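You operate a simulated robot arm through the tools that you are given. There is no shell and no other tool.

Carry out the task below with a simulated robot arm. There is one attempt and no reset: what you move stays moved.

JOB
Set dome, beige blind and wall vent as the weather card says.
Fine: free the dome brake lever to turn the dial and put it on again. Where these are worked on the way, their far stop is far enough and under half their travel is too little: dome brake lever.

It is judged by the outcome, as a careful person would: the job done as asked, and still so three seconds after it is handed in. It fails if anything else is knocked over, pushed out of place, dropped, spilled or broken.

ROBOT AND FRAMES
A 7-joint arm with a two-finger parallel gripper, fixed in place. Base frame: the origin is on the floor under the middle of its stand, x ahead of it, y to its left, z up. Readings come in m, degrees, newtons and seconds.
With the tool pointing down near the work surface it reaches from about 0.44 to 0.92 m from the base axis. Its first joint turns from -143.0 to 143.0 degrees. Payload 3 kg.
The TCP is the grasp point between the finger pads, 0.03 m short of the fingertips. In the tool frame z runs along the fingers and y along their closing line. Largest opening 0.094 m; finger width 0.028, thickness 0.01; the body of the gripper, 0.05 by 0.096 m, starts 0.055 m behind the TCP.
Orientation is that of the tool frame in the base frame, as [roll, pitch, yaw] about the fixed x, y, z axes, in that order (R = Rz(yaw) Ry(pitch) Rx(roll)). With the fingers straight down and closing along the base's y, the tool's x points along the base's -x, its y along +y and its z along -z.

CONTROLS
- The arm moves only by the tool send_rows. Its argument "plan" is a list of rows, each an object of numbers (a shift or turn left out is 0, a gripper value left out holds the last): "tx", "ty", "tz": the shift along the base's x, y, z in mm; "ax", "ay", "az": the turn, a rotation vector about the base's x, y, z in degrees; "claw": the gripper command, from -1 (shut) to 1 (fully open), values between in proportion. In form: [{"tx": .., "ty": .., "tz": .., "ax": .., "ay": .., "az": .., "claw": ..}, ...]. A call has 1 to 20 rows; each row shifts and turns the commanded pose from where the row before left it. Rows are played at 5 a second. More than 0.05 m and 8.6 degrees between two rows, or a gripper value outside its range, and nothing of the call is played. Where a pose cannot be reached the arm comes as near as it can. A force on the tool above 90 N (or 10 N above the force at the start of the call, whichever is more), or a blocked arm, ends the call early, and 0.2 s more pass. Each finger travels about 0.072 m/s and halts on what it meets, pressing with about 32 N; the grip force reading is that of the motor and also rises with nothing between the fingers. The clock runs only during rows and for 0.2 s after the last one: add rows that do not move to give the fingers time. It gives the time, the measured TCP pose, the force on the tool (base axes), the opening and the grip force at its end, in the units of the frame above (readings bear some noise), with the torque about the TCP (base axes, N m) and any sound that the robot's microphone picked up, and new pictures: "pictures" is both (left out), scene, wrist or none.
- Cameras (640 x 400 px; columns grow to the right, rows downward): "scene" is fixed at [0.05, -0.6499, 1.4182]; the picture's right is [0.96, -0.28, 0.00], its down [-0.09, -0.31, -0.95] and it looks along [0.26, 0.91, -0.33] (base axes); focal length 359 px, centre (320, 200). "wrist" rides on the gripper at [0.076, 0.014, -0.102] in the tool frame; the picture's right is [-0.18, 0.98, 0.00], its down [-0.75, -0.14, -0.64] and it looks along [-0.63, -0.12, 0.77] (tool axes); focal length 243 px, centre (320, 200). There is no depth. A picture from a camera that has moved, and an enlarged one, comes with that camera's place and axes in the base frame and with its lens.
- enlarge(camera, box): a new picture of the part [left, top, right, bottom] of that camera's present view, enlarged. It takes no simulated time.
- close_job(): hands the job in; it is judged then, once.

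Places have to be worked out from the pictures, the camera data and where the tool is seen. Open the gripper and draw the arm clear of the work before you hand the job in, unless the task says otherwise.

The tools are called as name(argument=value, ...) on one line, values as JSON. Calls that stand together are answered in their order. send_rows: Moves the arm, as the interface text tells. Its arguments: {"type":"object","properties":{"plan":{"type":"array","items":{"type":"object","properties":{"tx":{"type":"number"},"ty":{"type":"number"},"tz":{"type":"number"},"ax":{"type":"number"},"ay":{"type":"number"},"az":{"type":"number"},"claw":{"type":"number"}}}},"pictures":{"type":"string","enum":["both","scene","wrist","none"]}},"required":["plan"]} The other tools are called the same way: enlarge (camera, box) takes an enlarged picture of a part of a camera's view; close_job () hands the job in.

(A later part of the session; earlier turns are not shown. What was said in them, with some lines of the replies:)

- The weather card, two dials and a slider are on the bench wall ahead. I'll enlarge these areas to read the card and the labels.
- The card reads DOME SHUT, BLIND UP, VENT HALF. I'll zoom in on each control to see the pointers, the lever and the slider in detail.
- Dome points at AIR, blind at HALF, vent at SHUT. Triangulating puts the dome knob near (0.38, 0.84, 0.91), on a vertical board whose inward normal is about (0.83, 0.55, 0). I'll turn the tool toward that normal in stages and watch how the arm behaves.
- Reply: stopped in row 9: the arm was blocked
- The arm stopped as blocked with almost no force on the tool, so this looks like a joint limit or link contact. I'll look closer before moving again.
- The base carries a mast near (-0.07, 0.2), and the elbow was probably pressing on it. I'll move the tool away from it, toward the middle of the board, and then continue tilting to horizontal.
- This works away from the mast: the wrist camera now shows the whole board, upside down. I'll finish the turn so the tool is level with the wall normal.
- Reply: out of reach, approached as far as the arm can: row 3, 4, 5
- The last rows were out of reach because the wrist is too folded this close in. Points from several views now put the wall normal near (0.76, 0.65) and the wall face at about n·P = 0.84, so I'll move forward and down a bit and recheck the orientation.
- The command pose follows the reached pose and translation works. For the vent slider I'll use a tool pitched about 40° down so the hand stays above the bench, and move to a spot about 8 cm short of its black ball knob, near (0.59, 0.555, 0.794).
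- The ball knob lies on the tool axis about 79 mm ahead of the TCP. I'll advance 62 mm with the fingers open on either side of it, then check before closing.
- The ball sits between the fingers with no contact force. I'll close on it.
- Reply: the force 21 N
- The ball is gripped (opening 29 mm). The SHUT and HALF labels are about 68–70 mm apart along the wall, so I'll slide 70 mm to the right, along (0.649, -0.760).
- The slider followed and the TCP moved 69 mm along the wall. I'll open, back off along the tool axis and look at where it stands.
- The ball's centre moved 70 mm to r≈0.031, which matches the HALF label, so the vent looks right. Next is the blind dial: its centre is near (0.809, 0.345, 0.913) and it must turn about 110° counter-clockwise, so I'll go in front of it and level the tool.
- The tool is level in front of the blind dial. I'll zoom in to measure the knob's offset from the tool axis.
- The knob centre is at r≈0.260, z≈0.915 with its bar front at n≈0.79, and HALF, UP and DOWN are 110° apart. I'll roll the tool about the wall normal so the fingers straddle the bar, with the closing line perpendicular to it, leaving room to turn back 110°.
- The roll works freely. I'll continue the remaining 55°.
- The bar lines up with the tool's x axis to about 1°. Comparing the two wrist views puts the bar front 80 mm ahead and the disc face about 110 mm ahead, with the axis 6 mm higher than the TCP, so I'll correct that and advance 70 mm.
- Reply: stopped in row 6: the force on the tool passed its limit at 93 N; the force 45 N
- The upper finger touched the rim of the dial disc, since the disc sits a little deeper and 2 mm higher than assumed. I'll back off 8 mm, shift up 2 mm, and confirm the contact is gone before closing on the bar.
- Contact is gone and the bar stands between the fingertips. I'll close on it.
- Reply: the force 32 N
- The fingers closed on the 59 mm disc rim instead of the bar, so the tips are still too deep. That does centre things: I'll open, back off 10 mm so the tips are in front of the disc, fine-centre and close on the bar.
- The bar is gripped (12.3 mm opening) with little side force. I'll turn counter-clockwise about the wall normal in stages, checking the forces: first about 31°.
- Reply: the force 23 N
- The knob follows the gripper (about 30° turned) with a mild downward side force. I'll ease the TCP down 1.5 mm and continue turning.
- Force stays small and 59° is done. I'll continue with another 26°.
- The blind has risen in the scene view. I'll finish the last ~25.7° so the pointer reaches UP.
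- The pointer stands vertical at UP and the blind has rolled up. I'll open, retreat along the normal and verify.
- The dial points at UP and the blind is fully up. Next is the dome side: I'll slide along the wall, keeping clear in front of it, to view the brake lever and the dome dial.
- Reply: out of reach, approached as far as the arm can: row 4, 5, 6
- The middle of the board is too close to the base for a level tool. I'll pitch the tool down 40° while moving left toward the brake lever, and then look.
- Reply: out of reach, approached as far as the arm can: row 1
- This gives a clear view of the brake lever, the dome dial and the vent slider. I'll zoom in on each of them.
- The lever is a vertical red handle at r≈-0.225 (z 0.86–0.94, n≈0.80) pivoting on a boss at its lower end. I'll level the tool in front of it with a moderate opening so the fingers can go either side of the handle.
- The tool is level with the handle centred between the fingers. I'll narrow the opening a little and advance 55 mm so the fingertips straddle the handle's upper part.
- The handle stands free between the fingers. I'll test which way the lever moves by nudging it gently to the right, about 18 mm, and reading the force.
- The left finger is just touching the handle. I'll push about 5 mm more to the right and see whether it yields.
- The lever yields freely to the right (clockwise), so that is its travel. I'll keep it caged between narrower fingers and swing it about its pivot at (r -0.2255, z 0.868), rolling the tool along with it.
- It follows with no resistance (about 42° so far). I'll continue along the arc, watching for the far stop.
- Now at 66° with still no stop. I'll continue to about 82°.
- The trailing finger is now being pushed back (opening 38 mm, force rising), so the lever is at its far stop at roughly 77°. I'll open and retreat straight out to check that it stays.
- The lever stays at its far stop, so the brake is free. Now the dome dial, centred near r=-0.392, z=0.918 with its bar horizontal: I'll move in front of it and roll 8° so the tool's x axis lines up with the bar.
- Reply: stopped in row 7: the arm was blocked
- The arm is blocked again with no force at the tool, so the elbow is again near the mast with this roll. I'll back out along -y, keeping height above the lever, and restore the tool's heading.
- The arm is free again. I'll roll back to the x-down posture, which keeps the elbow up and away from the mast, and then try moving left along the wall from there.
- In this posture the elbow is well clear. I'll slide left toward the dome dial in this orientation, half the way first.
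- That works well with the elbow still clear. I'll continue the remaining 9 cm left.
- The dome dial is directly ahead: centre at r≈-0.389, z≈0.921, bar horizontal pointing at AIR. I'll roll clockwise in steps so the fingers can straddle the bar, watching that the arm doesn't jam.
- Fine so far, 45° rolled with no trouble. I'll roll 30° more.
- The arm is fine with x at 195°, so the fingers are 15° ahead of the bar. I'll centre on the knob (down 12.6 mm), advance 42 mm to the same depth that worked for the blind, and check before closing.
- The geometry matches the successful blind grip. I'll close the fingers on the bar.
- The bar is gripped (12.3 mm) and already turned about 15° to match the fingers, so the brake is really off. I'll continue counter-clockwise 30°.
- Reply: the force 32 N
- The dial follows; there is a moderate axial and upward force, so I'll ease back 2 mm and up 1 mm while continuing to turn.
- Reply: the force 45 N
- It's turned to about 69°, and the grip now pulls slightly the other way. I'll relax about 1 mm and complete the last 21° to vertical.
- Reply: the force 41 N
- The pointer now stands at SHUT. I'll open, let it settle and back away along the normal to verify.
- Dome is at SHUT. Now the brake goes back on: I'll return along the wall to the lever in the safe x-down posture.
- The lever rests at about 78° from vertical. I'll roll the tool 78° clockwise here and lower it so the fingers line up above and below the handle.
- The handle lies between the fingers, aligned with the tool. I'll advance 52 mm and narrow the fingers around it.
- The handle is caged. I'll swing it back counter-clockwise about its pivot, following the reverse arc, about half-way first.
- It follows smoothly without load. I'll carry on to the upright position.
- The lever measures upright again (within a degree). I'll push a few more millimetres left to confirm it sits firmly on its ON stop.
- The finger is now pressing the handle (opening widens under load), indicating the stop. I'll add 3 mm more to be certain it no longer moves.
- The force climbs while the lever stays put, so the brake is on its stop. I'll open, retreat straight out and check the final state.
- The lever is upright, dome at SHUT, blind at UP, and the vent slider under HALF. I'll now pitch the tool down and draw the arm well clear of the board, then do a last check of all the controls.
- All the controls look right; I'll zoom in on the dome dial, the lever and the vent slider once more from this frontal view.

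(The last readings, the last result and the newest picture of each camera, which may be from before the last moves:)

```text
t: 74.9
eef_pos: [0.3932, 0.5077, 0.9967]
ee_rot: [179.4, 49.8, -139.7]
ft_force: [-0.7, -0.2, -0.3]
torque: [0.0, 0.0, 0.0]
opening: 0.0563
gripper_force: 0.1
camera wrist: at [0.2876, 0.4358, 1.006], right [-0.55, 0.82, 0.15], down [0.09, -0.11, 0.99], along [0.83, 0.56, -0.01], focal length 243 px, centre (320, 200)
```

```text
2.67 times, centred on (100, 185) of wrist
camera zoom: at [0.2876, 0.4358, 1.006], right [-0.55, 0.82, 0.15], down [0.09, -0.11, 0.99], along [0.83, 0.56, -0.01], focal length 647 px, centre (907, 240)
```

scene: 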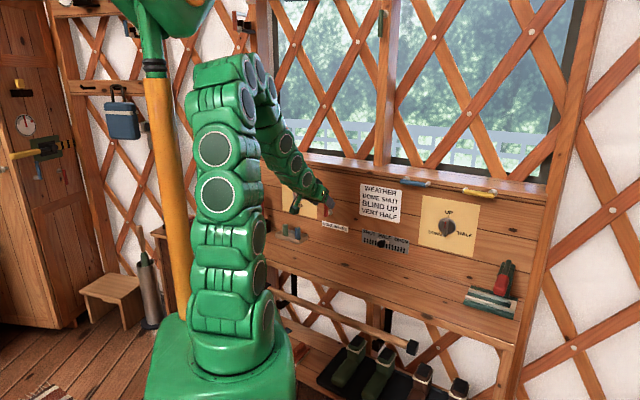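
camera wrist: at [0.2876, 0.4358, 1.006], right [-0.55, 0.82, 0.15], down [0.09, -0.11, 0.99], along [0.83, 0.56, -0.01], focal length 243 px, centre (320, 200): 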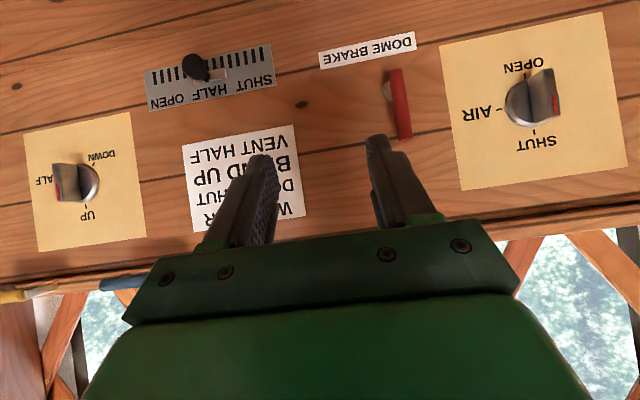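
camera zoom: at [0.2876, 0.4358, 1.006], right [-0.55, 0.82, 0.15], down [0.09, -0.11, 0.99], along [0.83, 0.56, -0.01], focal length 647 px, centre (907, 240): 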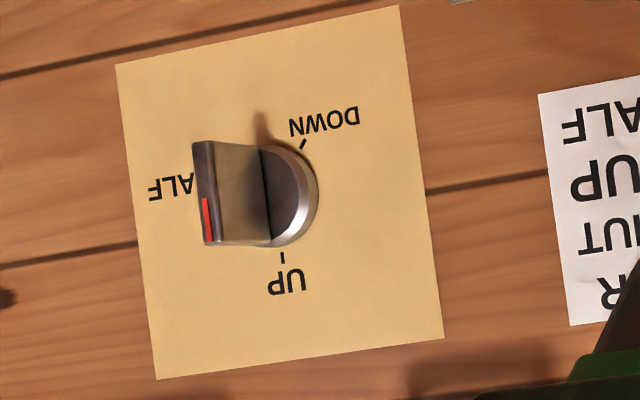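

Pointer and lever angles all match the plate ticks to about a degree, and the slider has moved half its travel. I'll open the gripper fully and let everything settle before handing in.

send_rows(plan=[{"claw": 1, "tx": -6, "ty": -8, "tz": 8}, {"claw": 1, "tx": -6, "ty": -8, "tz": 8}, {}, {}, {}, {}], pictures="both")

```text
t: 76.3
eef_pos: [0.3808, 0.4906, 1.0126]
ee_rot: [179.4, 49.8, -139.8]
ft_force: [0.1, 0.4, -1.2]
torque: [0.0, 0.0, 0.01]
opening: 0.094
gripper_force: 0.0
camera wrist: at [0.2753, 0.4198, 1.0215], right [-0.55, 0.82, 0.15], down [0.09, -0.11, 0.99], along [0.83, 0.56, -0.01], focal length 243 px, centre (320, 200)
```

scene: 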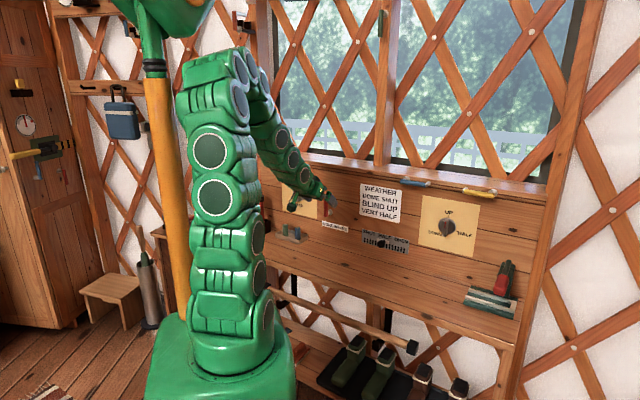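
wrist: 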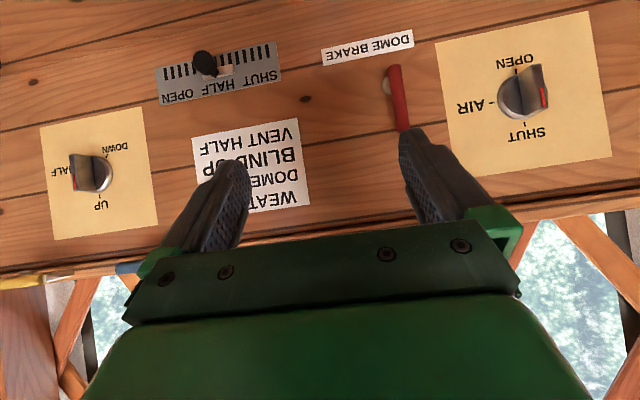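

The gripper is open and clear of the board. Everything holds steady: dome SHUT with the brake lever upright, blind UP, vent HALF. I'm handing the job in.

close_job()

```text
The job is handed in.
```

The dome, beige blind and wall vent are set as the weather card says, and the job is handed in. The final pictures showed all of them holding.

- **Dome:** turned from AIR to SHUT. I moved the brake lever to its far stop to free it, then pushed it back upright against its stop after turning the dial.
- **Beige blind:** turned from HALF to UP, and the blind is fully rolled up in the window.
- **Wall vent:** slid about 70 mm from SHUT to HALF. I judged the position from the label spacing, and it looks within a few millimetres of the mark.

While reaching for the blind dial, the fingertips pressed against its face or rim, and the force peaked at 93 N before the arm stopped. The arm also stopped itself twice near the mast on its own base, with no force on the tool. I saw nothing knocked over or pushed out of place.

The gripper is open and about 20 cm back from the board.
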